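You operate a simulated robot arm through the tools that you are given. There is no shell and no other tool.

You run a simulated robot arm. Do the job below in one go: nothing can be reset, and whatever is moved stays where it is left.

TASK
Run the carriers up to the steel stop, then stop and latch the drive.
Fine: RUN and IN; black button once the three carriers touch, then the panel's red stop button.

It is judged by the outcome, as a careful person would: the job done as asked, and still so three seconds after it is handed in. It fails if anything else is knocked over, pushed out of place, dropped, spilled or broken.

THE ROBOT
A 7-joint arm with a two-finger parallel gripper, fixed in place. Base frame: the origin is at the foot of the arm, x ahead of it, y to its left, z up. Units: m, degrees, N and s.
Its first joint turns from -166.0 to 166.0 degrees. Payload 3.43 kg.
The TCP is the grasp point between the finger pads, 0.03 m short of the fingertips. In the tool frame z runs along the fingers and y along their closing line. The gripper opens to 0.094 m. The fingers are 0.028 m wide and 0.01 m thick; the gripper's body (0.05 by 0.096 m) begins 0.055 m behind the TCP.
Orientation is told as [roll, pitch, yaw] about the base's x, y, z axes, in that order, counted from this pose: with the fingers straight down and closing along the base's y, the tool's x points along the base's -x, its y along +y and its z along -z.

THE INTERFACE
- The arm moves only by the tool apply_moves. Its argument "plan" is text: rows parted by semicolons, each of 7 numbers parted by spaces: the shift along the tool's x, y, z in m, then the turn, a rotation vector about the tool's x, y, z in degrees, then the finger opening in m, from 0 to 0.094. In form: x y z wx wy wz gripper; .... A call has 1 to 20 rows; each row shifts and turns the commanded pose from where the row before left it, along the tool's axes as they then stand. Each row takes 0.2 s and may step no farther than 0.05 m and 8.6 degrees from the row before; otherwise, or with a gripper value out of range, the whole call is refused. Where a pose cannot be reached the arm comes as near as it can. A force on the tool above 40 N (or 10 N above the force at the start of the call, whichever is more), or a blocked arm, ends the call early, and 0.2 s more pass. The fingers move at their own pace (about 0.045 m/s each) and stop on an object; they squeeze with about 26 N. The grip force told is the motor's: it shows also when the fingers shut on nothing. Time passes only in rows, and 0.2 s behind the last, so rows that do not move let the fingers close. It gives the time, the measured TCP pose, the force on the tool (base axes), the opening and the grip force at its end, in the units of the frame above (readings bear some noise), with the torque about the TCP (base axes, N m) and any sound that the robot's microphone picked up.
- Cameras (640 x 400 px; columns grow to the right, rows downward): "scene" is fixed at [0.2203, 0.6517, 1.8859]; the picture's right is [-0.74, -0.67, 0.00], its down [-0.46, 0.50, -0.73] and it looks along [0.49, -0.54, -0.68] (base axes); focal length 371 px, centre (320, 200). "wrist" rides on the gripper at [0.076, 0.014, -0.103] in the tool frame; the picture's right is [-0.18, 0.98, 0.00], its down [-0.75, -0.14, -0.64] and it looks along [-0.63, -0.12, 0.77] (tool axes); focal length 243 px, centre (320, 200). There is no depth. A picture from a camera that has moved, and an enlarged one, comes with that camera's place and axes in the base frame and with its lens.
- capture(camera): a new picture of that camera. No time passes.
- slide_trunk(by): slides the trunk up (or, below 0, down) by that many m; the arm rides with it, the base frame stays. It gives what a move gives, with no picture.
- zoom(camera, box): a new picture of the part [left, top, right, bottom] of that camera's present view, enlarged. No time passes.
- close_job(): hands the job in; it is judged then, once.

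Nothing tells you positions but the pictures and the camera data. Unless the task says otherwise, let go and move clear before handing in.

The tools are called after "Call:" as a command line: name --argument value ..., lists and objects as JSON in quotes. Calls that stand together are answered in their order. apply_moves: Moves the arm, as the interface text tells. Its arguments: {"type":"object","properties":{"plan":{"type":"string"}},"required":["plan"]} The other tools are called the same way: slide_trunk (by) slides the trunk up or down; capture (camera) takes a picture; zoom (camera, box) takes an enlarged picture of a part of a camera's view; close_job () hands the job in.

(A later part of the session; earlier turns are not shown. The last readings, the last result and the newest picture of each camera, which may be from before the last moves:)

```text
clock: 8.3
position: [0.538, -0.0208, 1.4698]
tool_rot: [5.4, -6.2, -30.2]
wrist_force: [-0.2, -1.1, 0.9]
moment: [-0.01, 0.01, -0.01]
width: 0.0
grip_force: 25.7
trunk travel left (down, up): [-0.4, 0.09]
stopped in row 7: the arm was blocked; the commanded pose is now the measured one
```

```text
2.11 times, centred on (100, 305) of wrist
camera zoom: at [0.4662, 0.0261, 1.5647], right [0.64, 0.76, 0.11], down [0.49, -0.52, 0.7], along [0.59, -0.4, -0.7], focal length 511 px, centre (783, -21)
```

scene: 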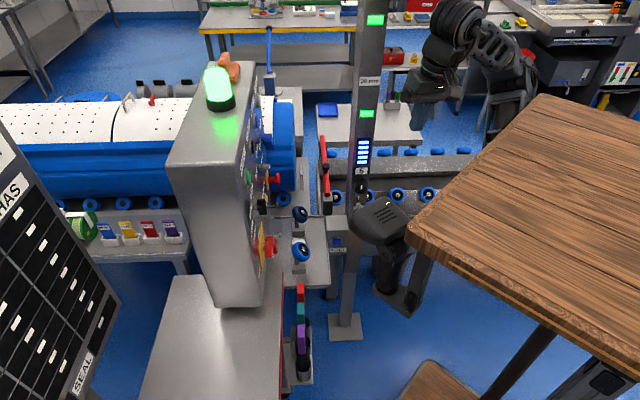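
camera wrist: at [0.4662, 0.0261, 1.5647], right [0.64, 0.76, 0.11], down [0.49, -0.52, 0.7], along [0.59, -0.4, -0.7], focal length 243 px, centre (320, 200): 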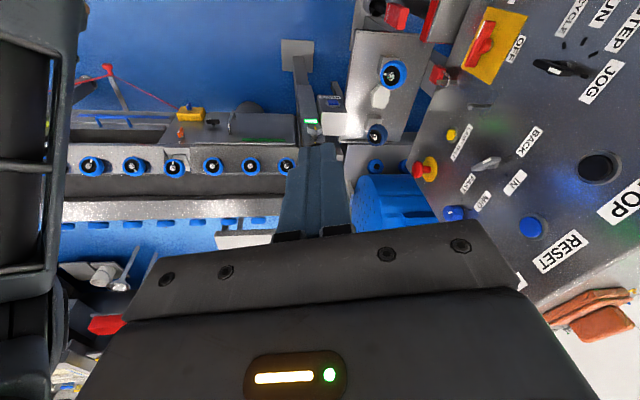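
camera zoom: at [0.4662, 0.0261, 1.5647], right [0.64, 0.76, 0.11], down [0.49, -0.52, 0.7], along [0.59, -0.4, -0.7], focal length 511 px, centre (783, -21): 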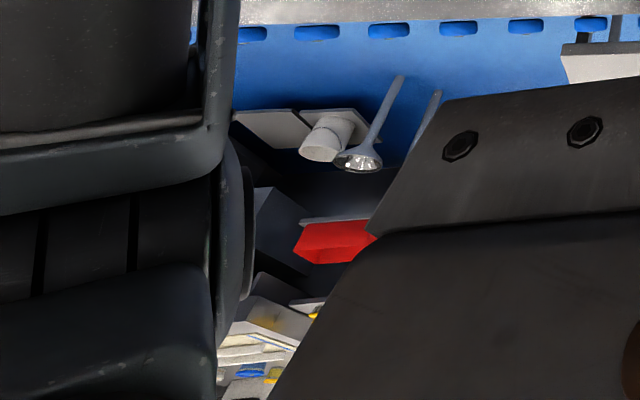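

Call:
zoom --camera "scene" --box '[60, 90, 170, 215]'

Call:
zoom --camera "scene" --box '[0, 80, 110, 150]'

Call:
zoom --camera "scene" --box '[240, 90, 310, 210]'

```text
3.20 times, centred on (115, 152) of scene
camera zoom: at [0.2203, 0.6517, 1.8859], right [-0.74, -0.67, 0.0], down [-0.46, 0.5, -0.73], along [0.49, -0.54, -0.68], focal length 1188 px, centre (976, 352)
```

zoom: 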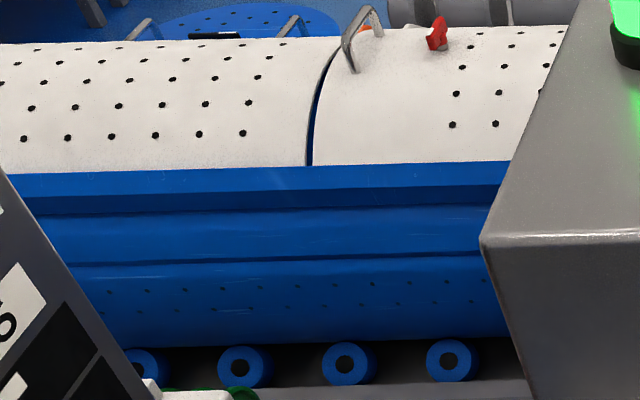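

```text
5.71 times, centred on (55, 115) of scene
camera zoom: at [0.2203, 0.6517, 1.8859], right [-0.74, -0.67, 0.0], down [-0.46, 0.5, -0.73], along [0.49, -0.54, -0.68], focal length 2122 px, centre (1834, 686)
```

zoom: 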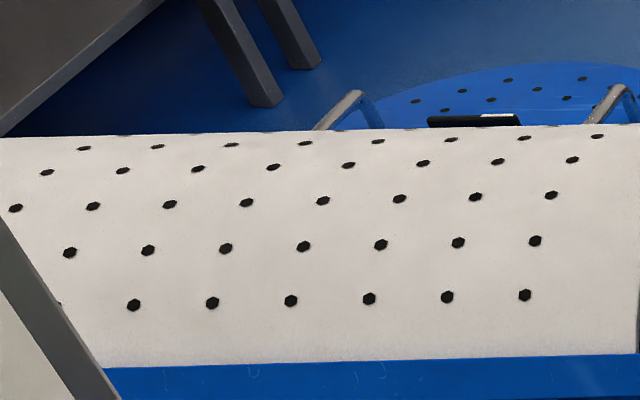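

```text
3.33 times, centred on (275, 150) of scene
camera zoom: at [0.2203, 0.6517, 1.8859], right [-0.74, -0.67, 0.0], down [-0.46, 0.5, -0.73], along [0.49, -0.54, -0.68], focal length 1238 px, centre (470, 367)
```

zoom: 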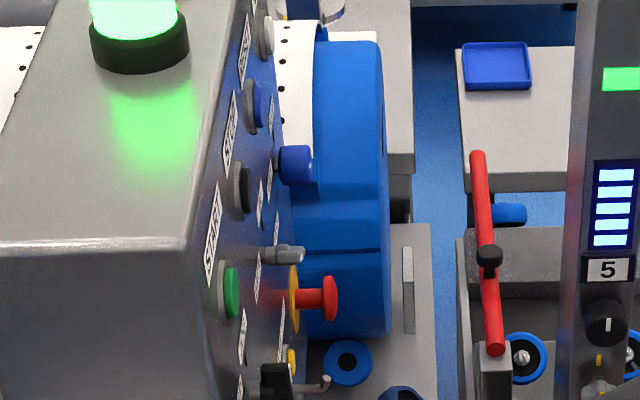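

The blue body is a barrel with an open lid, not a set of carriers. Three grey cylinders with black tabs sit in a row behind it, at about (2.2, −0.2, 0.93); I pitch the camera up to look at those between the post and the panel.

Call:
apply_moves --plan "0 0 0 -1 -8 -4 0.0; 0 0 0 -1 -8 -4 0.0; 0 0 0 0 -8 0 0.0"

Call:
capture --camera "wrist"

Call:
zoom --camera "wrist" --box '[340, 120, 480, 260]'

```text
refused: row 1 steps farther than a row can; nothing moved
```

```text
taken
camera wrist: at [0.4662, 0.0261, 1.5647], right [0.64, 0.76, 0.11], down [0.49, -0.52, 0.7], along [0.59, -0.4, -0.7], focal length 243 px, centre (320, 200)
```

wrist: 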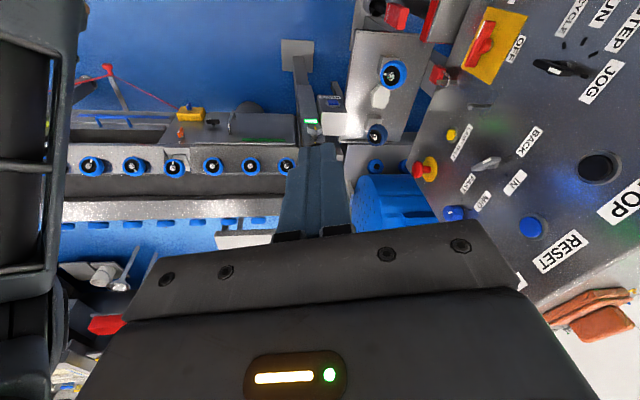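

```text
2.86 times, centred on (410, 190) of wrist
camera zoom: at [0.4662, 0.0261, 1.5647], right [0.64, 0.76, 0.11], down [0.49, -0.52, 0.7], along [0.59, -0.4, -0.7], focal length 693 px, centre (63, 229)
```

zoom: 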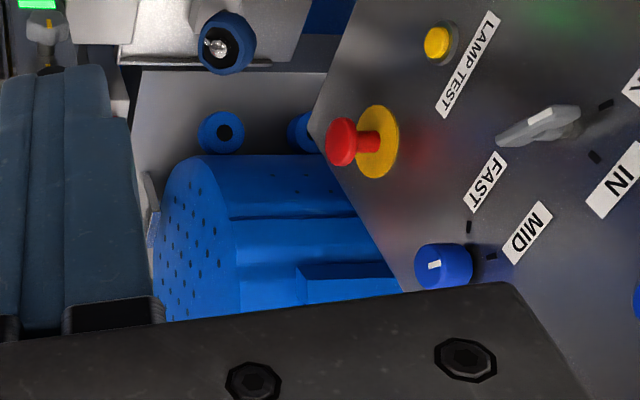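

Call:
apply_moves --plan "0 0 0 -1 -7 -3 0.0; 0 0 0 -1 -7 -3 0.0; 0 0 0 0 -7 0 0.0"

Call:
capture --camera "wrist"

Call:
zoom --camera "wrist" --box '[340, 120, 480, 260]'

```text
clock: 9.1
position: [0.5419, -0.0125, 1.4675]
tool_rot: [7.6, -26.7, -23.9]
wrist_force: [-0.9, 0.1, 1.0]
moment: [0.0, 0.0, 0.0]
width: 0.0001
grip_force: 25.5
trunk travel left (down, up): [-0.4, 0.09]
```

```text
taken
camera wrist: at [0.4377, 0.0339, 1.5257], right [0.49, 0.85, 0.2], down [0.27, -0.37, 0.89], along [0.83, -0.39, -0.41], focal length 243 px, centre (320, 200)
```

wrist: 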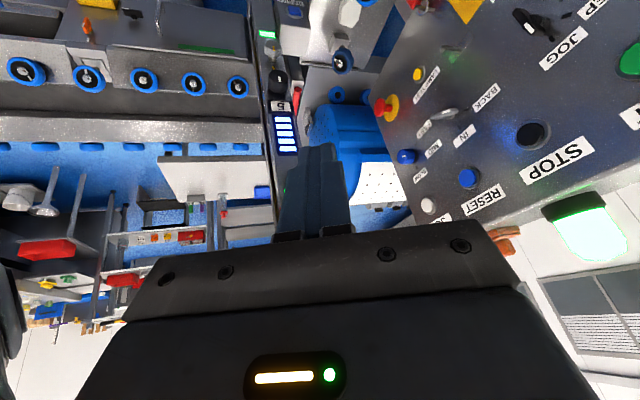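

```text
2.86 times, centred on (410, 190) of wrist
camera zoom: at [0.4377, 0.0339, 1.5257], right [0.49, 0.85, 0.2], down [0.27, -0.37, 0.89], along [0.83, -0.39, -0.41], focal length 693 px, centre (63, 229)
```

zoom: 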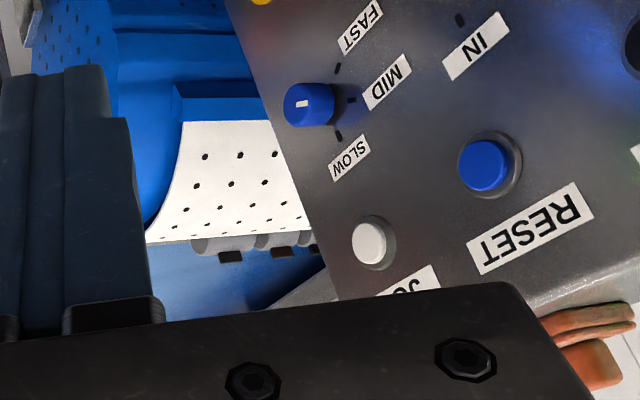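

The panel's top row is START (green), STOP (black), RESET (blue), JOG (white). There is also a black box with a small light close to the arm, at about (0.47, 0.21, 1.38), so I'll turn the camera left to see what is around the arm before working.

Call:
apply_moves --plan "0 0 0 -2.5 5 -6 0.0; 0 0 0 -2.5 5 -6 0.0; 0 0 0 -2 3 -7 0.0; 0 0 0 -2 3 -7 0.0; 0 0 0 -1.5 0 -8 0.0; 0 0 0 -1.5 0 -8 0.0; 0 0 0 -1.5 0 -8 0.0; 0 0 0 -1.5 0 -8 0.0; 0 0 0 -1.5 0 -8 0.0; 0 0 0 -1.5 0 -8 0.0; 0 0 0 -1.5 0 -8 0.0; 0 0 0 -1.5 0 -8 0.0"

Call:
capture --camera "wrist"

Call:
capture --camera "scene"

```text
clock: 11.7
position: [0.5391, -0.0208, 1.4707]
tool_rot: [-1.5, -17.2, 69.7]
wrist_force: [-0.2, 0.0, -0.1]
moment: [-0.01, 0.03, 0.0]
width: 0.0003
grip_force: 25.7
trunk travel left (down, up): [-0.4, 0.09]
```

```text
taken
camera wrist: at [0.4876, -0.1123, 1.546], right [-0.86, 0.51, 0.03], down [0.3, 0.45, 0.84], along [0.42, 0.73, -0.54], focal length 243 px, centre (320, 200)
```

wrist: 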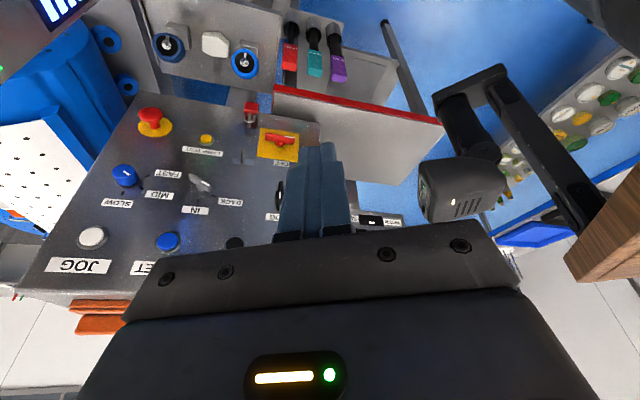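

```text
taken
```

scene: 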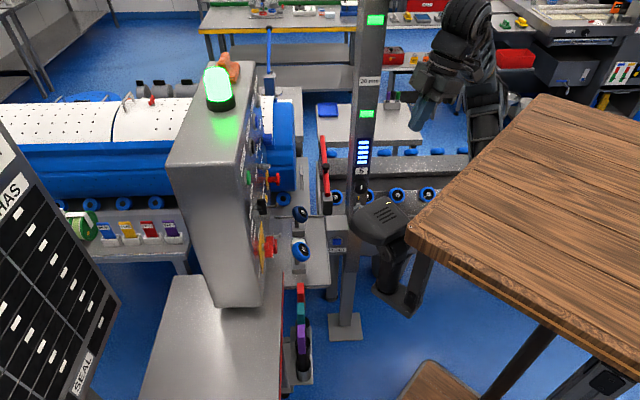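

Call:
zoom --camera "wrist" --box '[390, 40, 640, 300]'

Call:
zoom --camera "wrist" --box '[0, 20, 280, 220]'

Call:
zoom --camera "scene" --box '[330, 180, 460, 330]'

```text
1.54 times, centred on (515, 170) of wrist
camera zoom: at [0.4876, -0.1123, 1.546], right [-0.86, 0.51, 0.03], down [0.3, 0.45, 0.84], along [0.42, 0.73, -0.54], focal length 373 px, centre (20, 246)
```

zoom: 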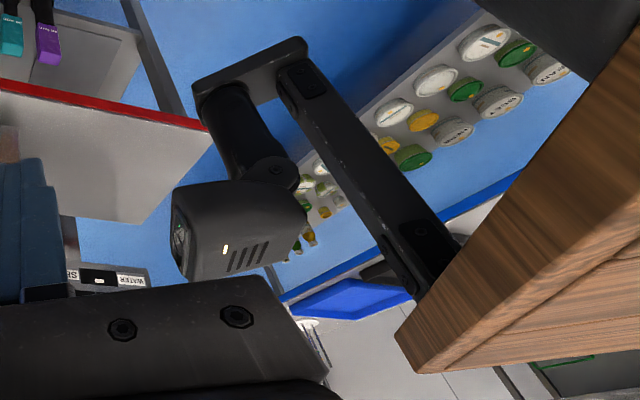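

```text
2.00 times, centred on (140, 120) of wrist
camera zoom: at [0.4876, -0.1123, 1.546], right [-0.86, 0.51, 0.03], down [0.3, 0.45, 0.84], along [0.42, 0.73, -0.54], focal length 485 px, centre (680, 360)
```

zoom: 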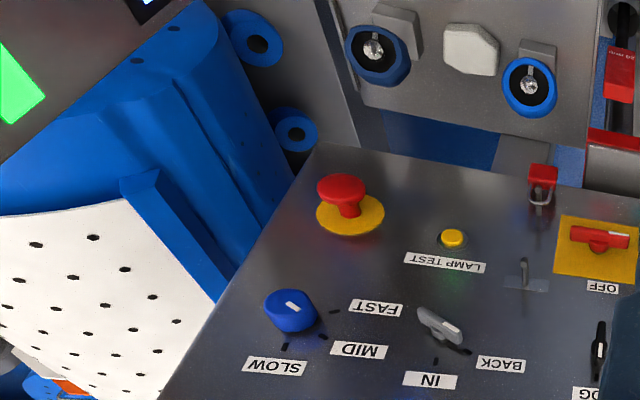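

```text
2.67 times, centred on (395, 255) of scene
camera zoom: at [0.2203, 0.6517, 1.8859], right [-0.74, -0.67, 0.0], down [-0.46, 0.5, -0.73], along [0.49, -0.54, -0.68], focal length 990 px, centre (120, 53)
```

zoom: 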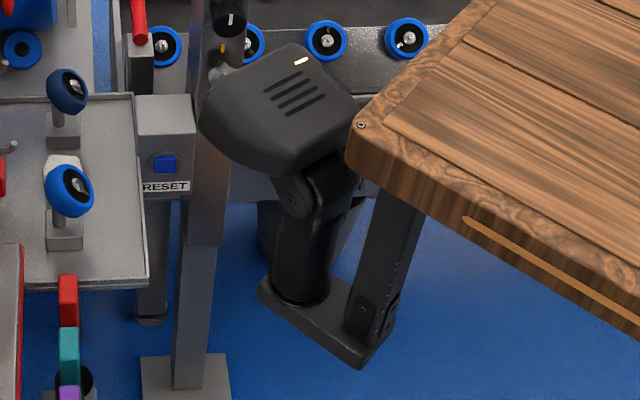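

The black box is a sensor head on a bracket hung from the wooden table (table corner about (0.375, 0.29, 1.48)); I must keep clear of it. I enlarge the grey cylinders and the far end of the line more strongly.

Call:
zoom --camera "scene" --box '[130, 72, 200, 104]'

Call:
zoom --camera "scene" --box '[230, 40, 320, 100]'

Call:
zoom --camera "scene" --box '[260, 0, 420, 60]'

Call:
zoom --camera "scene" --box '[270, 190, 350, 260]'

```text
9.14 times, centred on (165, 88) of scene
camera zoom: at [0.2203, 0.6517, 1.8859], right [-0.74, -0.67, 0.0], down [-0.46, 0.5, -0.73], along [0.49, -0.54, -0.68], focal length 3395 px, centre (1737, 1224)
```

zoom: 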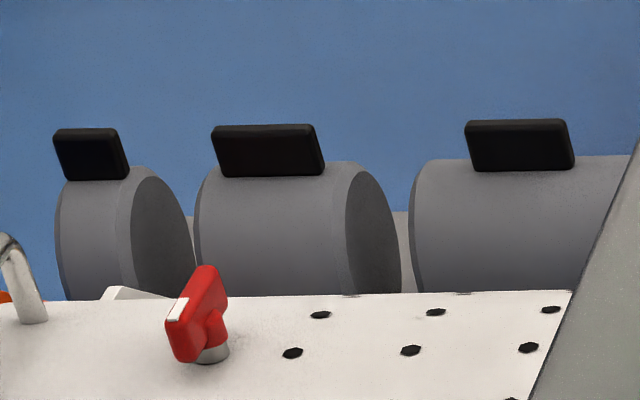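

```text
6.67 times, centred on (275, 70) of scene
camera zoom: at [0.2203, 0.6517, 1.8859], right [-0.74, -0.67, 0.0], down [-0.46, 0.5, -0.73], along [0.49, -0.54, -0.68], focal length 2476 px, centre (620, 1067)
```

zoom: 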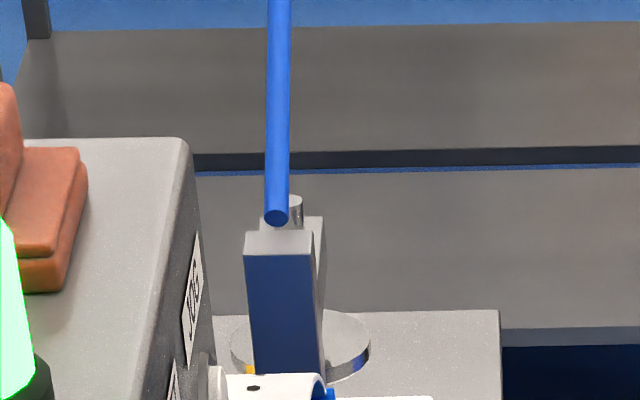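

```text
4.00 times, centred on (340, 30) of scene
camera zoom: at [0.2203, 0.6517, 1.8859], right [-0.74, -0.67, 0.0], down [-0.46, 0.5, -0.73], along [0.49, -0.54, -0.68], focal length 1485 px, centre (240, 880)
```

zoom: 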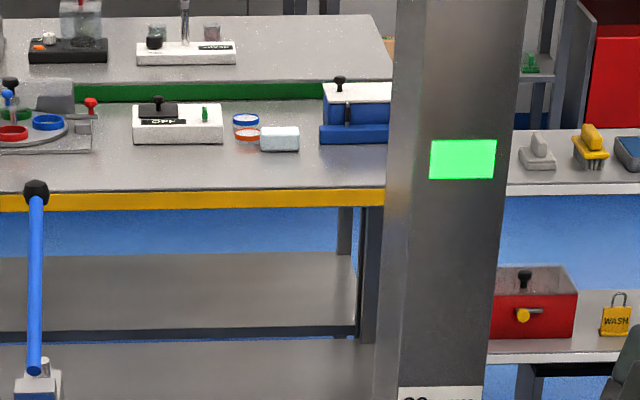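

```text
5.71 times, centred on (310, 225) of scene
camera zoom: at [0.2203, 0.6517, 1.8859], right [-0.74, -0.67, 0.0], down [-0.46, 0.5, -0.73], along [0.49, -0.54, -0.68], focal length 2122 px, centre (377, 57)
```

zoom: 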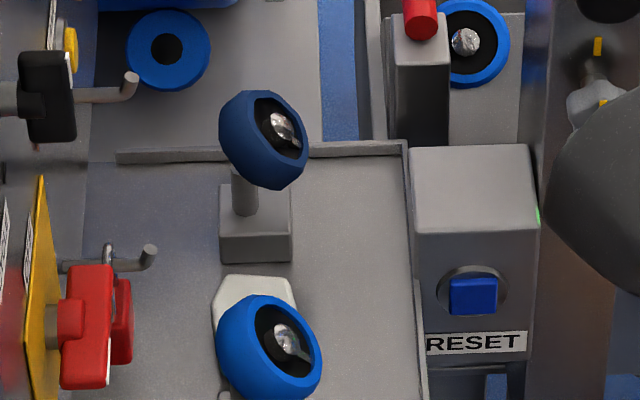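

Call:
zoom --camera "scene" --box '[390, 0, 570, 170]'

Call:
zoom --camera "scene" --box '[400, 90, 640, 400]'

```text
2.35 times, centred on (480, 85) of scene
camera zoom: at [0.2203, 0.6517, 1.8859], right [-0.74, -0.67, 0.0], down [-0.46, 0.5, -0.73], along [0.49, -0.54, -0.68], focal length 874 px, centre (-56, 471)
```

zoom: 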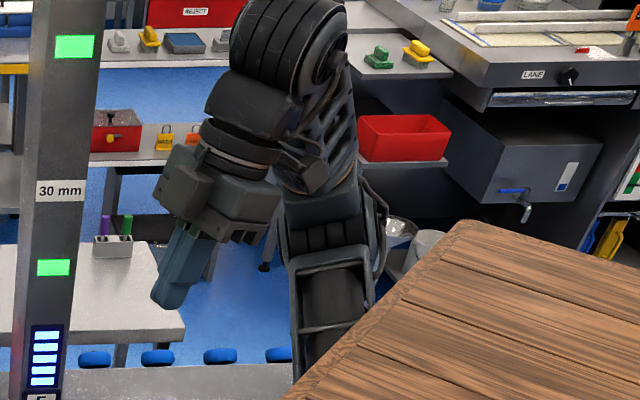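

```text
1.29 times, centred on (520, 245) of scene
camera zoom: at [0.2203, 0.6517, 1.8859], right [-0.74, -0.67, 0.0], down [-0.46, 0.5, -0.73], along [0.49, -0.54, -0.68], focal length 479 px, centre (62, 142)
```

zoom: 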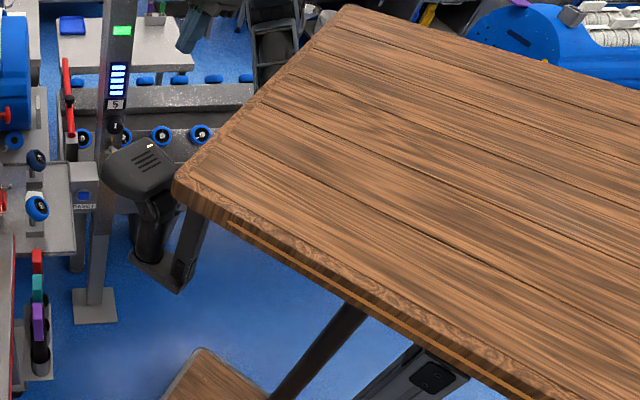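

The enlarged view can reach past the picture's edge, and shows another blue object beyond the table at right. I look there.

Call:
zoom --camera "scene" --box '[620, 0, 640, 300]'

Call:
zoom --camera "scene" --box '[0, 0, 10, 300]'

Call:
zoom --camera "wrist" --box '[600, 0, 640, 400]'

Call:
zoom --camera "wrist" --box '[0, 0, 40, 400]'

```text
1.33 times, centred on (630, 150) of scene
camera zoom: at [0.2203, 0.6517, 1.8859], right [-0.74, -0.67, 0.0], down [-0.46, 0.5, -0.73], along [0.49, -0.54, -0.68], focal length 495 px, centre (-93, 267)
```

zoom: 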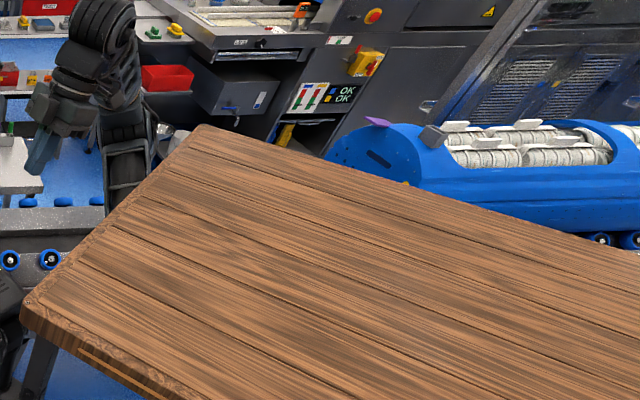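

```text
1.33 times, centred on (5, 150) of scene
camera zoom: at [0.2203, 0.6517, 1.8859], right [-0.74, -0.67, 0.0], down [-0.46, 0.5, -0.73], along [0.49, -0.54, -0.68], focal length 495 px, centre (740, 267)
```

zoom: 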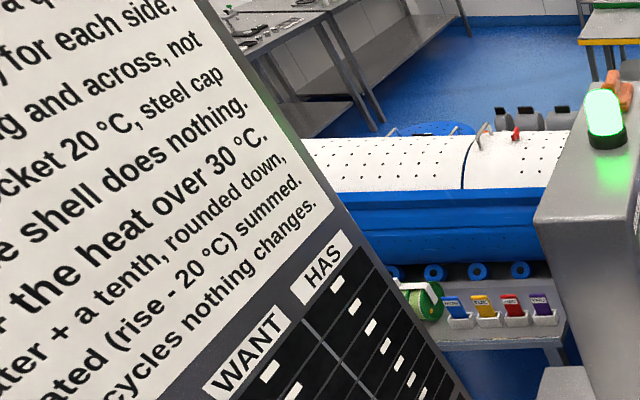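

```text
1.00 times, centred on (620, 200) of wrist (not enlarged: the box is as wide or as high as the picture)
camera zoom: at [0.4876, -0.1123, 1.546], right [-0.86, 0.51, 0.03], down [0.3, 0.45, 0.84], along [0.42, 0.73, -0.54], focal length 243 px, centre (20, 200)
```

zoom: 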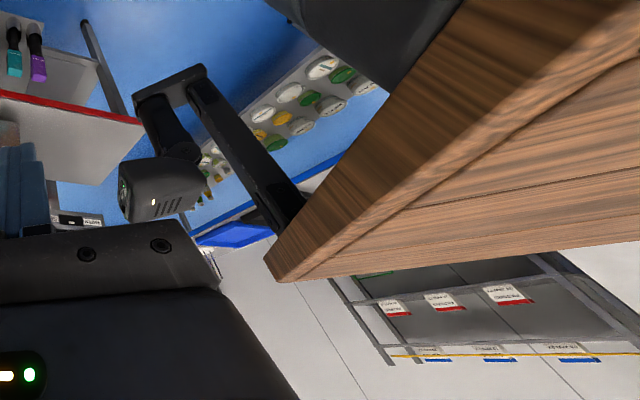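

```text
1.00 times, centred on (20, 200) of wrist (not enlarged: the box is as wide or as high as the picture)
camera zoom: at [0.4876, -0.1123, 1.546], right [-0.86, 0.51, 0.03], down [0.3, 0.45, 0.84], along [0.42, 0.73, -0.54], focal length 243 px, centre (620, 200)
```

zoom: 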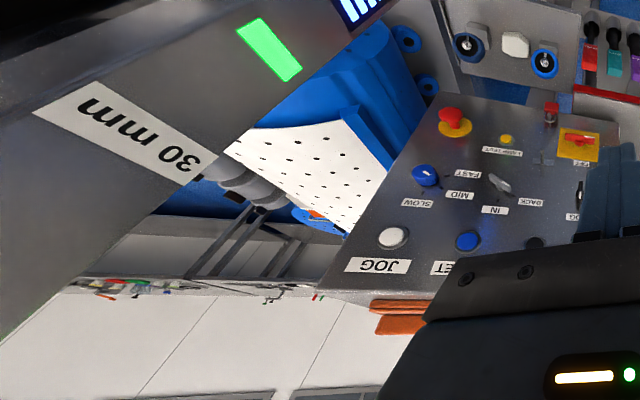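

Beyond the table there is a blue carrier with white coils standing on the same line of wheels. I look further right for the other carriers.

Call:
zoom --camera "scene" --box '[638, 0, 640, 400]'

Call:
zoom --camera "scene" --box '[638, 60, 640, 260]'

Call:
zoom --camera "scene" --box '[660, 60, 960, 250]'

```text
1.00 times, centred on (639, 200) of scene (not enlarged: the box is as wide or as high as the picture)
camera zoom: at [0.2203, 0.6517, 1.8859], right [-0.74, -0.67, 0.0], down [-0.46, 0.5, -0.73], along [0.49, -0.54, -0.68], focal length 371 px, centre (1, 200)
```

zoom: 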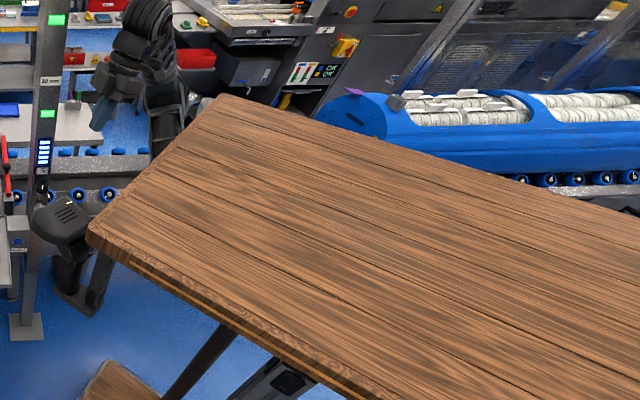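

```text
2.00 times, centred on (639, 160) of scene
camera zoom: at [0.2203, 0.6517, 1.8859], right [-0.74, -0.67, 0.0], down [-0.46, 0.5, -0.73], along [0.49, -0.54, -0.68], focal length 743 px, centre (-318, 280)
```

zoom: 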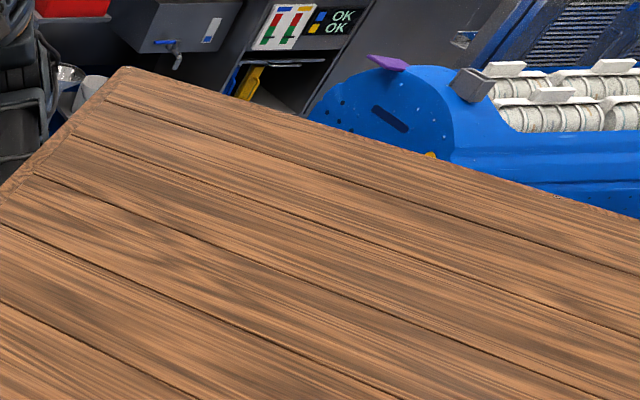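

```text
refused: 660 is not a number from 0 to 640
```

The carriers are the blue hulls on the roller line; a red bar and a steel plate sit at the trough's near end, by the closed barrel. I turn the camera back to the right and use the wide out-of-frame view to see the whole right-hand part of the line.

Call:
apply_moves --plan "0 0 0 1.5 0 8 0.0; 0 0 0 1.5 0 8 0.0; 0 0 0 1.5 0 8 0.0; 0 0 0 1.5 0 8 0.0; 0 0 0 1.5 0 8 0.0; 0 0 0 1.5 0 8 0.0; 0 0 0 1.5 0 8 0.0; 0 0 0 1.5 0 8 0.0; 0 0 0 2 -3 7 0.0; 0 0 0 2 -3 7 0.0; 0 0 0 2 -3 7 0.0"

Call:
zoom --camera "wrist" --box '[0, 0, 2, 400]'

Call:
zoom --camera "wrist" --box '[0, 0, 640, 2]'

```text
clock: 14.1
position: [0.539, -0.0218, 1.4689]
tool_rot: [6.7, -21.3, -20.1]
wrist_force: [0.2, 1.3, 1.0]
moment: [0.01, 0.0, 0.0]
width: 0.0
grip_force: 25.7
trunk travel left (down, up): [-0.4, 0.09]
```

```text
1.00 times, centred on (1, 200) of wrist (not enlarged: the box is as wide or as high as the picture)
camera zoom: at [0.4382, 0.0172, 1.5392], right [0.46, 0.87, 0.17], down [0.37, -0.37, 0.85], along [0.81, -0.33, -0.49], focal length 243 px, centre (639, 200)
```

zoom: 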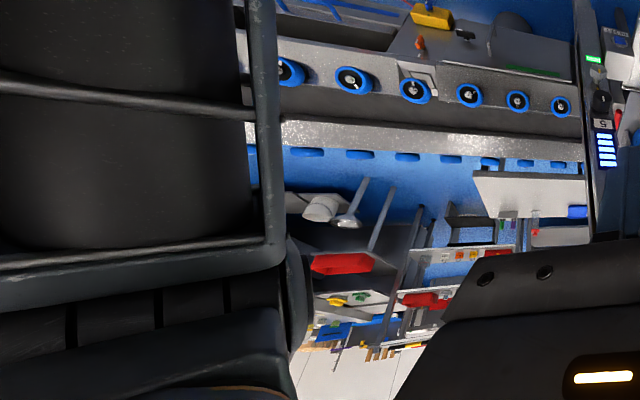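

```text
1.00 times, centred on (320, 1) of wrist (not enlarged: the box is as wide or as high as the picture)
camera zoom: at [0.4382, 0.0172, 1.5392], right [0.46, 0.87, 0.17], down [0.37, -0.37, 0.85], along [0.81, -0.33, -0.49], focal length 243 px, centre (320, 399)
```

zoom: 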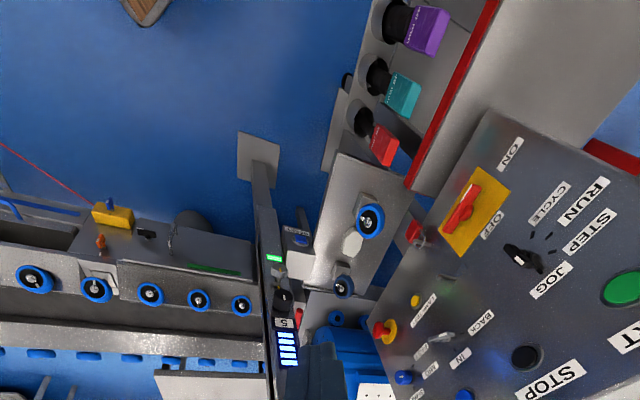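

The view to the far right is blocked by the arm itself, so I'll watch the trough with the scene camera when the drive runs. From several views I get the panel plane at about 45° (x+y ≈ 1.07 m), mode selector axis near (0.815, 0.256, 1.22), direction selector near (0.937, 0.134, 1.22), buttons at z ≈ 1.36; now I square the tool to the panel and move in front of it.

Call:
apply_moves --plan "0 0 0 6.7 0 0 0.0; 0 0 0 -2.9 0 -7.5 0.0; 0 0 0 -2.9 0 -7.5 0.0; 0 0 0 -2.9 0 -7.5 0.0; 0 0 0 -2.9 0 -7.5 0.0; 0 0 0 -2.9 0 -7.5 0.0; 0 0 0 -2.9 0 -7.5 0.0; 0 0 0 -2.9 0 -7.5 0.0; 0 0 0 -2.9 0 -7.5 0.0; -0.028 0 0.011 0 0 0 0; -0.028 0 0.011 0 0 0 0; -0.028 0 0.011 0 0 0 0; -0.028 0 0.011 0 0 0 0"

Call:
capture --camera "scene"

Call:
capture --camera "wrist"

```text
clock: 16.9
position: [0.6254, 0.0628, 1.4705]
tool_rot: [-0.2, -21.3, 44.3]
wrist_force: [-1.5, 0.0, 0.7]
moment: [0.01, 0.0, 0.0]
width: 0.0
grip_force: 25.9
trunk travel left (down, up): [-0.4, 0.09]
```

```text
taken
```

scene: 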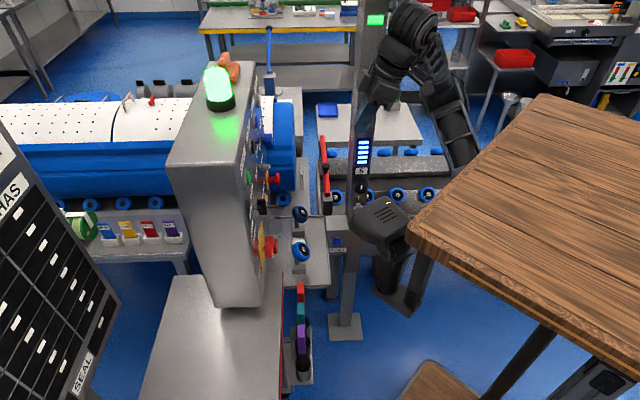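

```text
taken
camera wrist: at [0.5383, -0.0031, 1.5386], right [-0.56, 0.82, 0.06], down [0.43, 0.23, 0.87], along [0.7, 0.52, -0.49], focal length 243 px, centre (320, 200)
```

wrist: 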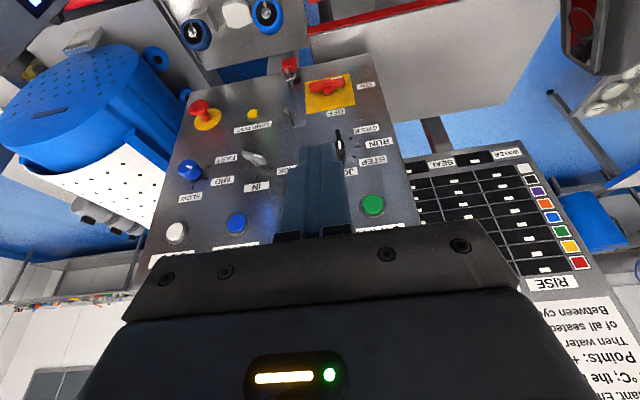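

Call:
zoom --camera "wrist" --box '[0, 0, 220, 240]'

Call:
zoom --camera "wrist" --box '[140, 60, 300, 200]'

Call:
zoom --camera "wrist" --box '[280, 60, 420, 230]'

Call:
zoom --camera "wrist" --box '[140, 150, 260, 270]'

```text
1.67 times, centred on (110, 120) of wrist
camera zoom: at [0.5383, -0.0031, 1.5386], right [-0.56, 0.82, 0.06], down [0.43, 0.23, 0.87], along [0.7, 0.52, -0.49], focal length 404 px, centre (670, 333)
```

zoom: 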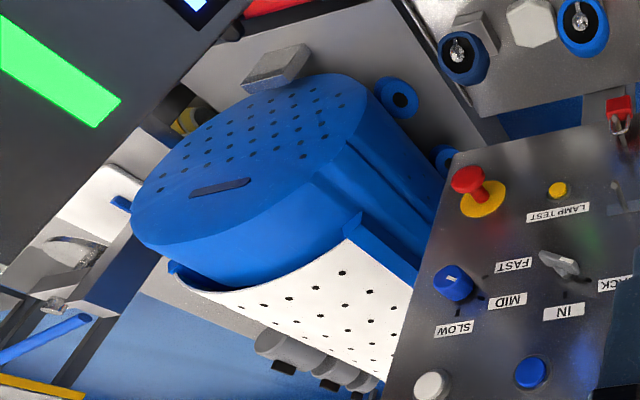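

```text
2.86 times, centred on (220, 130) of wrist
camera zoom: at [0.5383, -0.0031, 1.5386], right [-0.56, 0.82, 0.06], down [0.43, 0.23, 0.87], along [0.7, 0.52, -0.49], focal length 693 px, centre (606, 400)
```

zoom: 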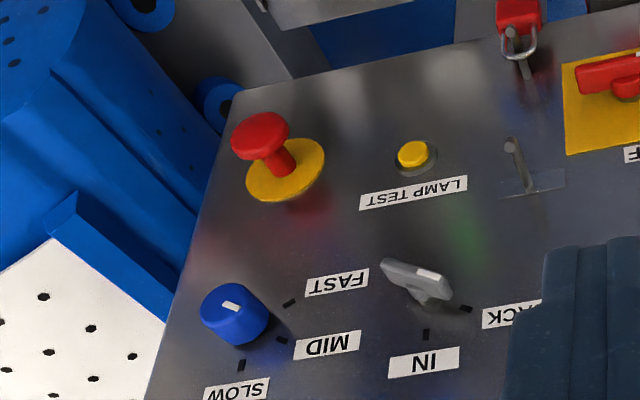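

```text
2.35 times, centred on (350, 145) of wrist
camera zoom: at [0.5383, -0.0031, 1.5386], right [-0.56, 0.82, 0.06], down [0.43, 0.23, 0.87], along [0.7, 0.52, -0.49], focal length 571 px, centre (249, 329)
```

zoom: 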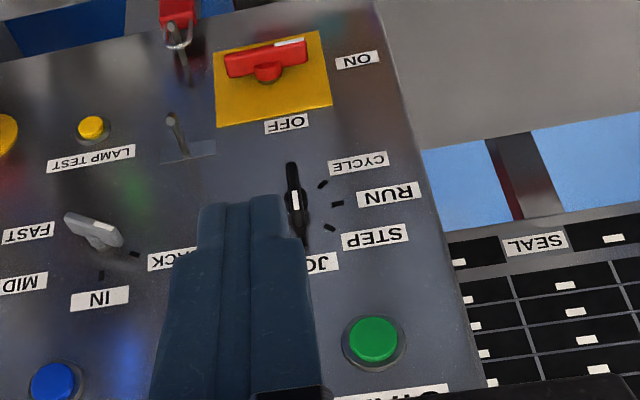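

```text
3.33 times, centred on (200, 210) of wrist
camera zoom: at [0.5383, -0.0031, 1.5386], right [-0.56, 0.82, 0.06], down [0.43, 0.23, 0.87], along [0.7, 0.52, -0.49], focal length 809 px, centre (720, 167)
```

zoom: 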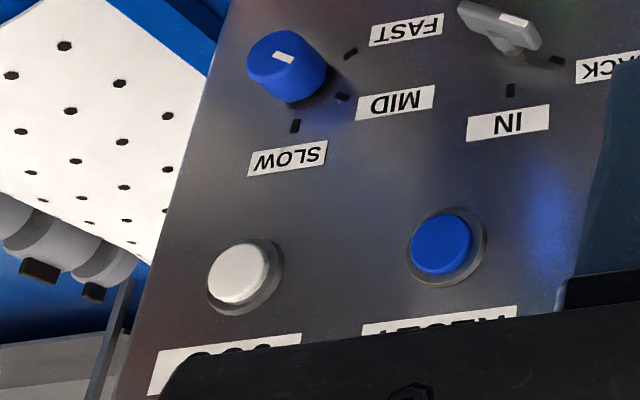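

The barrel beside the panel has the same slotted end as the other blue carrier, with the steel block just in front of it. I zoom deep on the seam further along to see whether that is a gap between carriers.

Call:
zoom --camera "scene" --box '[90, 95, 140, 205]'

Call:
zoom --camera "scene" --box '[95, 130, 130, 165]'

Call:
zoom --camera "wrist" --box '[0, 20, 110, 120]'

Call:
zoom --camera "wrist" --box '[60, 0, 200, 60]'

```text
3.64 times, centred on (115, 150) of scene
camera zoom: at [0.2203, 0.6517, 1.8859], right [-0.74, -0.67, 0.0], down [-0.46, 0.5, -0.73], along [0.49, -0.54, -0.68], focal length 1350 px, centre (1066, 382)
```

zoom: 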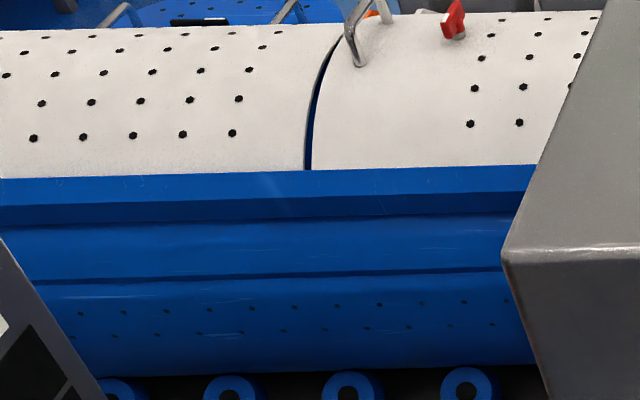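

```text
11.43 times, centred on (112, 148) of scene
camera zoom: at [0.2203, 0.6517, 1.8859], right [-0.74, -0.67, 0.0], down [-0.46, 0.5, -0.73], along [0.49, -0.54, -0.68], focal length 4244 px, centre (2691, 800)
```

zoom: 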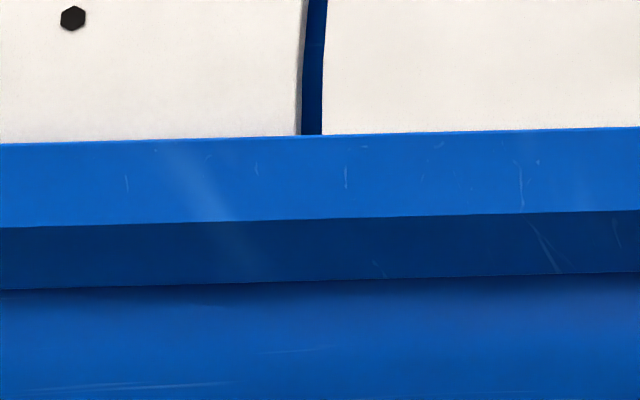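

```text
4.00 times, centred on (55, 70) of wrist
camera zoom: at [0.5383, -0.0031, 1.5386], right [-0.56, 0.82, 0.06], down [0.43, 0.23, 0.87], along [0.7, 0.52, -0.49], focal length 970 px, centre (1380, 720)
```

zoom: 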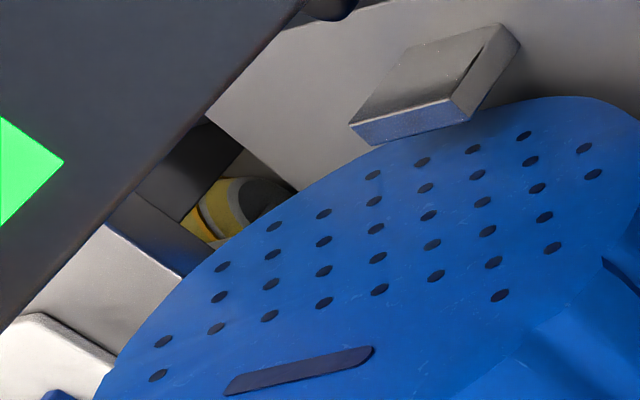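

```text
4.57 times, centred on (130, 30) of wrist
camera zoom: at [0.5383, -0.0031, 1.5386], right [-0.56, 0.82, 0.06], down [0.43, 0.23, 0.87], along [0.7, 0.52, -0.49], focal length 1109 px, centre (1189, 977)
```

zoom: 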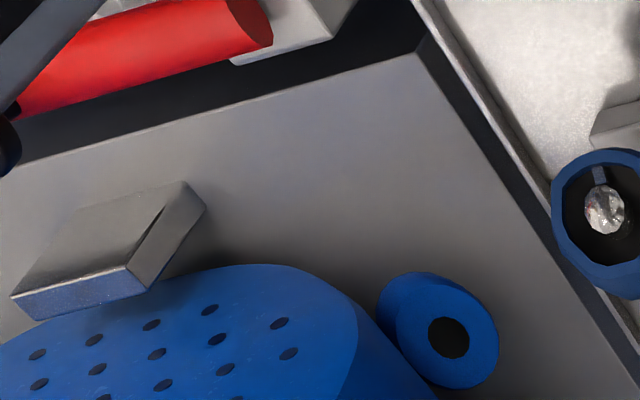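

The steel block stands right in front of the slotted end of the barrel nearest the panel. I want to see the rest of that line behind the cabinet, so I raise the hand to look over it.

Call:
apply_moves --plan "-0.0145 0 -0.0373 0 0 0 0; -0.0145 0 -0.0373 0 0 0 0; -0.0145 0 -0.0373 0 0 0 0; -0.0145 0 -0.0373 0 0 0 0; -0.0145 0 -0.0373 0 0 0 0; -0.0145 0 -0.0373 0 0 0 0"

Call:
capture --camera "wrist"

Call:
zoom --camera "wrist" --box '[0, 80, 300, 260]'

Call:
capture --camera "scene"

```text
clock: 18.3
position: [0.6328, 0.0521, 1.6011]
tool_rot: [2.6, -21.3, 43.4]
wrist_force: [0.3, -0.2, 0.0]
moment: [0.01, 0.02, 0.02]
width: 0.0002
grip_force: 25.9
out of reach, approached as far as the arm can: row 4, 5, 6
trunk travel left (down, up): [-0.4, 0.09]
```

```text
taken
camera wrist: at [0.5479, -0.0167, 1.6694], right [-0.56, 0.82, 0.11], down [0.46, 0.2, 0.87], along [0.69, 0.54, -0.49], focal length 243 px, centre (320, 200)
```

wrist: 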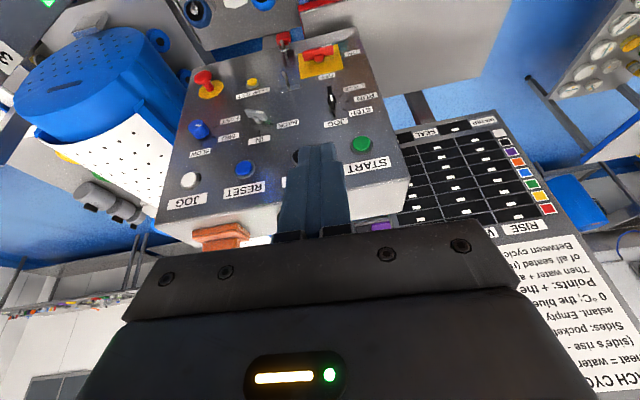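

```text
2.13 times, centred on (150, 170) of wrist
camera zoom: at [0.5479, -0.0167, 1.6694], right [-0.56, 0.82, 0.11], down [0.46, 0.2, 0.87], along [0.69, 0.54, -0.49], focal length 518 px, centre (683, 264)
```

zoom: 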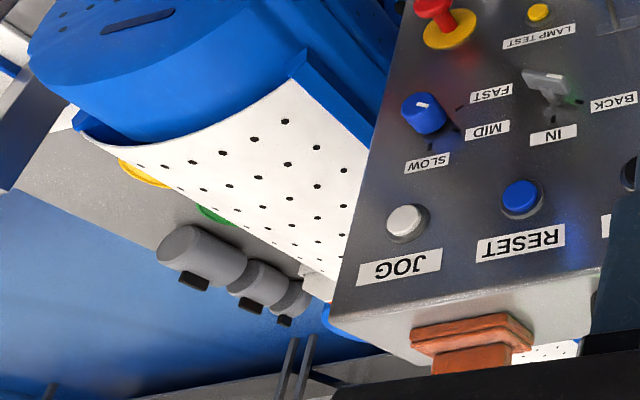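

```text
taken
```

scene: 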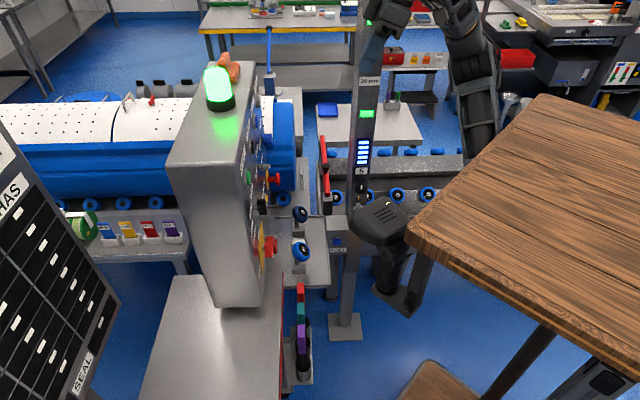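

The hand can't go higher here, and this view adds little; the steel block and front carrier are clear enough, and I'll observe the motion with the scene camera. I come back down in front of the mode selector.

Call:
apply_moves --plan "0.0145 0 0.0373 0 0 0 0; 0.0145 0 0.0373 0 0 0 0; 0.0145 0 0.0373 0 0 0 0; 0.0145 0 0.0373 0 0 0 0; 0.0145 0 0.0373 0 0 0 0; 0.0145 0 0.0373 0 0 0 0"

```text
clock: 19.7
position: [0.6275, 0.0661, 1.368]
tool_rot: [-0.2, -21.2, 44.4]
wrist_force: [0.1, -0.2, 0.4]
moment: [0.0, -0.02, -0.03]
width: 0.0
grip_force: 25.6
trunk travel left (down, up): [-0.4, 0.09]
```

Call:
apply_moves --plan "-0.0016 0 0.0183 0 -7.65 0 0; 0.001 0 0.0183 0 -7.65 0 0; 0.0034 0 0.0181 0 -7.65 0 0; 0.0057 0 0.0175 0 -7.65 0 0; 0.0081 0 0.0165 0 -7.65 0 0"

Call:
capture --camera "scene"

Call:
capture --camera "wrist"

```text
clock: 20.9
position: [0.695, 0.0873, 1.3091]
tool_rot: [-0.5, -59.4, 44.6]
wrist_force: [-0.5, -0.1, -0.3]
moment: [0.0, 0.02, 0.04]
width: 0.0
grip_force: 26.4
out of reach, approached as far as the arm can: row 4, 5
trunk travel left (down, up): [-0.4, 0.09]
```

```text
taken
```

scene: 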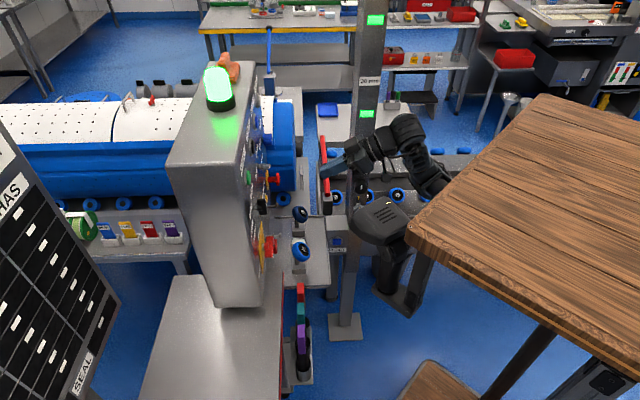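

```text
taken
camera wrist: at [0.5949, 0.0071, 1.2964], right [-0.62, 0.77, 0.16], down [-0.03, -0.22, 0.98], along [0.78, 0.6, 0.16], focal length 243 px, centre (320, 200)
```

wrist: 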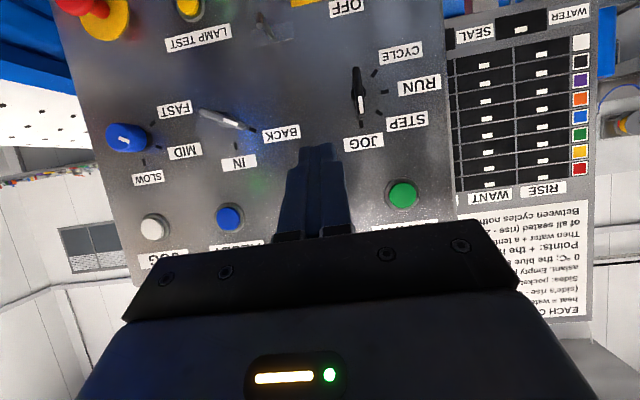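

At this height the arm is too folded to bring the tool level, so I lower the trunk a little; the hand is clear of the panel, the post and the sensor head.

Call:
slide_trunk --by -0.15

Call:
capture --camera "scene"

```text
clock: 22.6
position: [0.6947, 0.0873, 1.16]
tool_rot: [-0.3, -59.4, 44.6]
wrist_force: [0.8, 0.9, -0.4]
moment: [-0.02, -0.03, 0.02]
width: 0.0001
grip_force: 25.8
trunk travel left (down, up): [-0.25, 0.24]
```

```text
taken
```

scene: 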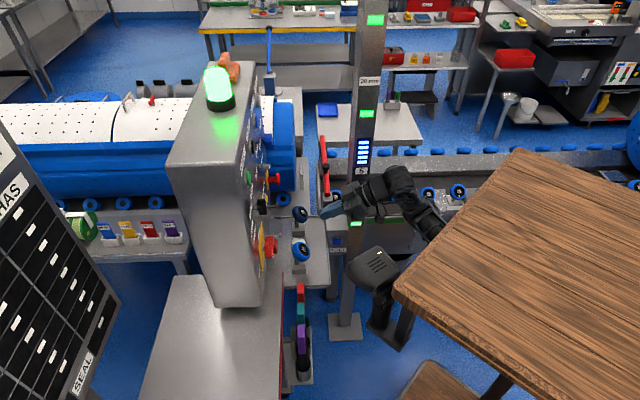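

The wooden table and the sensor head turn out to be part of the robot and moved down with the trunk, which also uncovers more of the line. I now finish levelling the tool in front of the mode selector.

Call:
apply_moves --plan "-0.0125 0.0085 -0.0074 0 -7.65 0 0; -0.0133 0.0085 -0.0057 0 -7.65 0 0; -0.014 0.0085 -0.0038 0 -7.65 0 0; -0.0144 0.0085 -0.0019 0 -7.65 0 0"

Call:
capture --camera "wrist"

Call:
zoom --camera "scene" --box '[638, 0, 640, 400]'

Call:
capture --camera "scene"

```text
clock: 23.6
position: [0.7246, 0.1046, 1.2413]
tool_rot: [-125.8, -89.7, 170.1]
wrist_force: [-0.4, -0.2, 0.3]
moment: [-0.01, 0.01, 0.02]
width: 0.0
grip_force: 26.1
out of reach, approached as far as the arm can: row 1, 2, 3, 4
trunk travel left (down, up): [-0.25, 0.24]
```

```text
taken
camera wrist: at [0.6424, 0.0408, 1.1652], right [-0.69, 0.7, 0.18], down [-0.36, -0.55, 0.75], along [0.63, 0.45, 0.63], focal length 243 px, centre (320, 200)
```

wrist: 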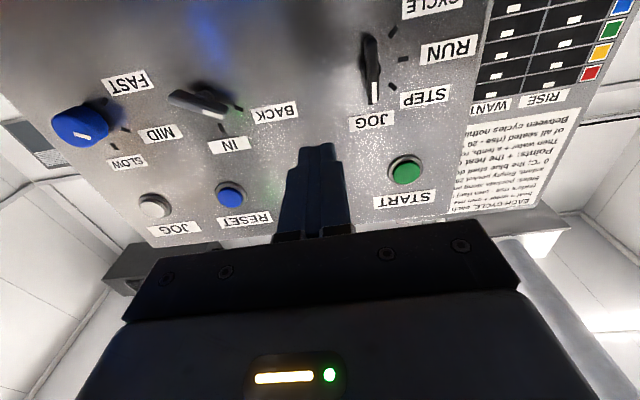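

```text
1.00 times, centred on (639, 200) of scene (not enlarged: the box is as wide or as high as the picture)
camera zoom: at [0.2203, 0.6517, 1.8859], right [-0.74, -0.67, 0.0], down [-0.46, 0.5, -0.73], along [0.49, -0.54, -0.68], focal length 371 px, centre (1, 200)
```

zoom: 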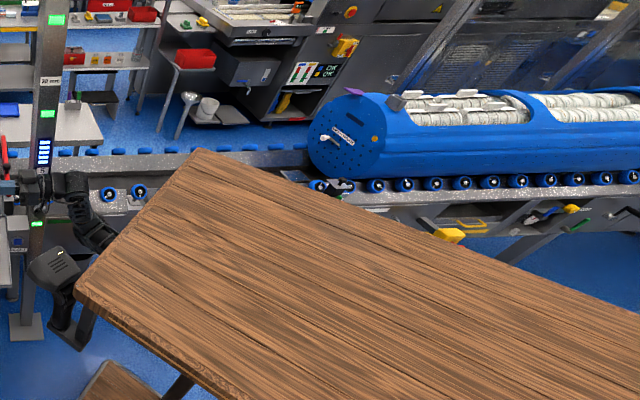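

```text
taken
```

scene: 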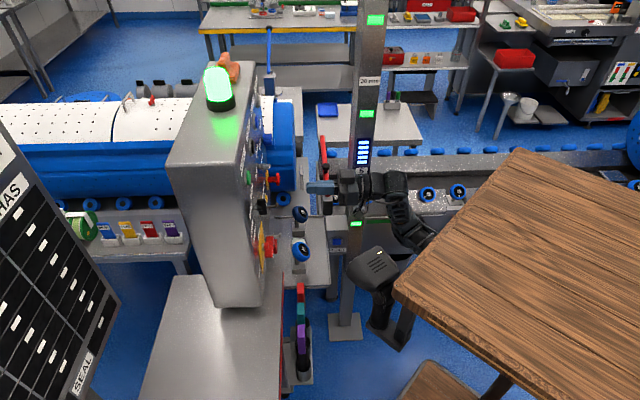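

Call:
zoom --camera "wrist" --box '[320, 0, 480, 130]'

Call:
zoom --camera "wrist" --box '[130, 50, 310, 170]'

Call:
zoom --camera "scene" --box '[570, 110, 640, 260]'

Call:
zoom --camera "scene" --box '[320, 130, 480, 250]'

```text
3.08 times, centred on (400, 65) of wrist
camera zoom: at [0.6424, 0.0408, 1.1652], right [-0.69, 0.7, 0.18], down [-0.36, -0.55, 0.75], along [0.63, 0.45, 0.63], focal length 746 px, centre (74, 615)
```

zoom: 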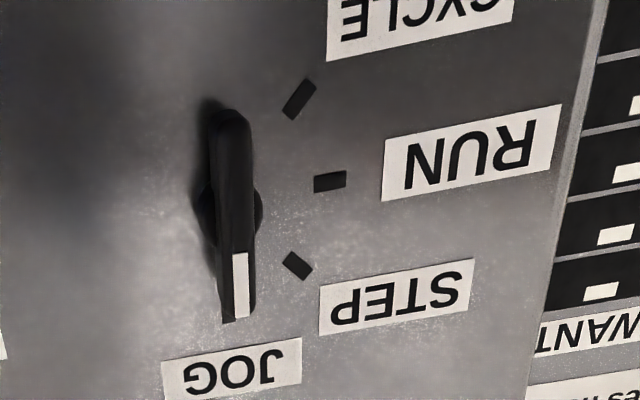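

```text
3.33 times, centred on (220, 110) of wrist
camera zoom: at [0.6424, 0.0408, 1.1652], right [-0.69, 0.7, 0.18], down [-0.36, -0.55, 0.75], along [0.63, 0.45, 0.63], focal length 809 px, centre (653, 500)
```

zoom: 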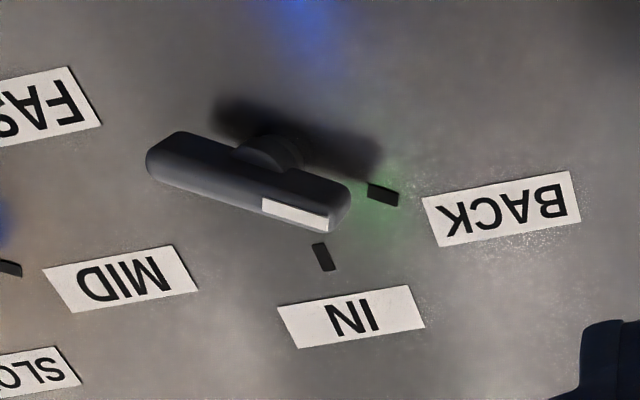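

```text
2.67 times, centred on (605, 185) of scene
camera zoom: at [0.2203, 0.6517, 1.8859], right [-0.74, -0.67, 0.0], down [-0.46, 0.5, -0.73], along [0.49, -0.54, -0.68], focal length 990 px, centre (-440, 240)
```

zoom: 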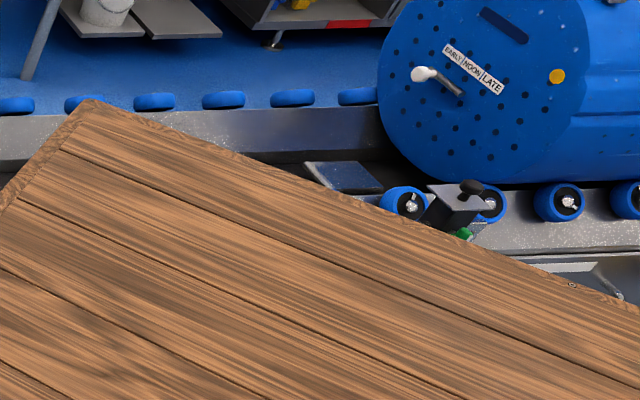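

```text
3.33 times, centred on (400, 190) of scene
camera zoom: at [0.2203, 0.6517, 1.8859], right [-0.74, -0.67, 0.0], down [-0.46, 0.5, -0.73], along [0.49, -0.54, -0.68], focal length 1238 px, centre (53, 233)
```

zoom: 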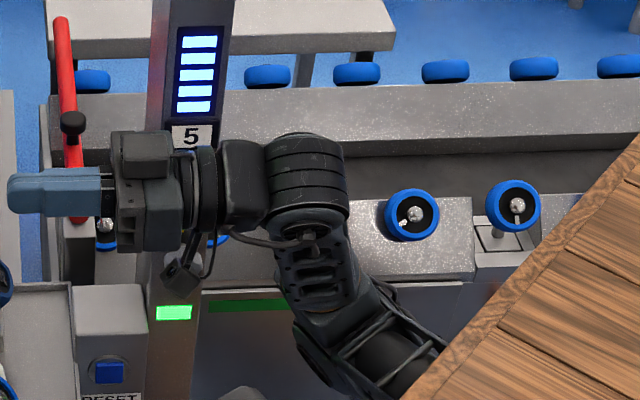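

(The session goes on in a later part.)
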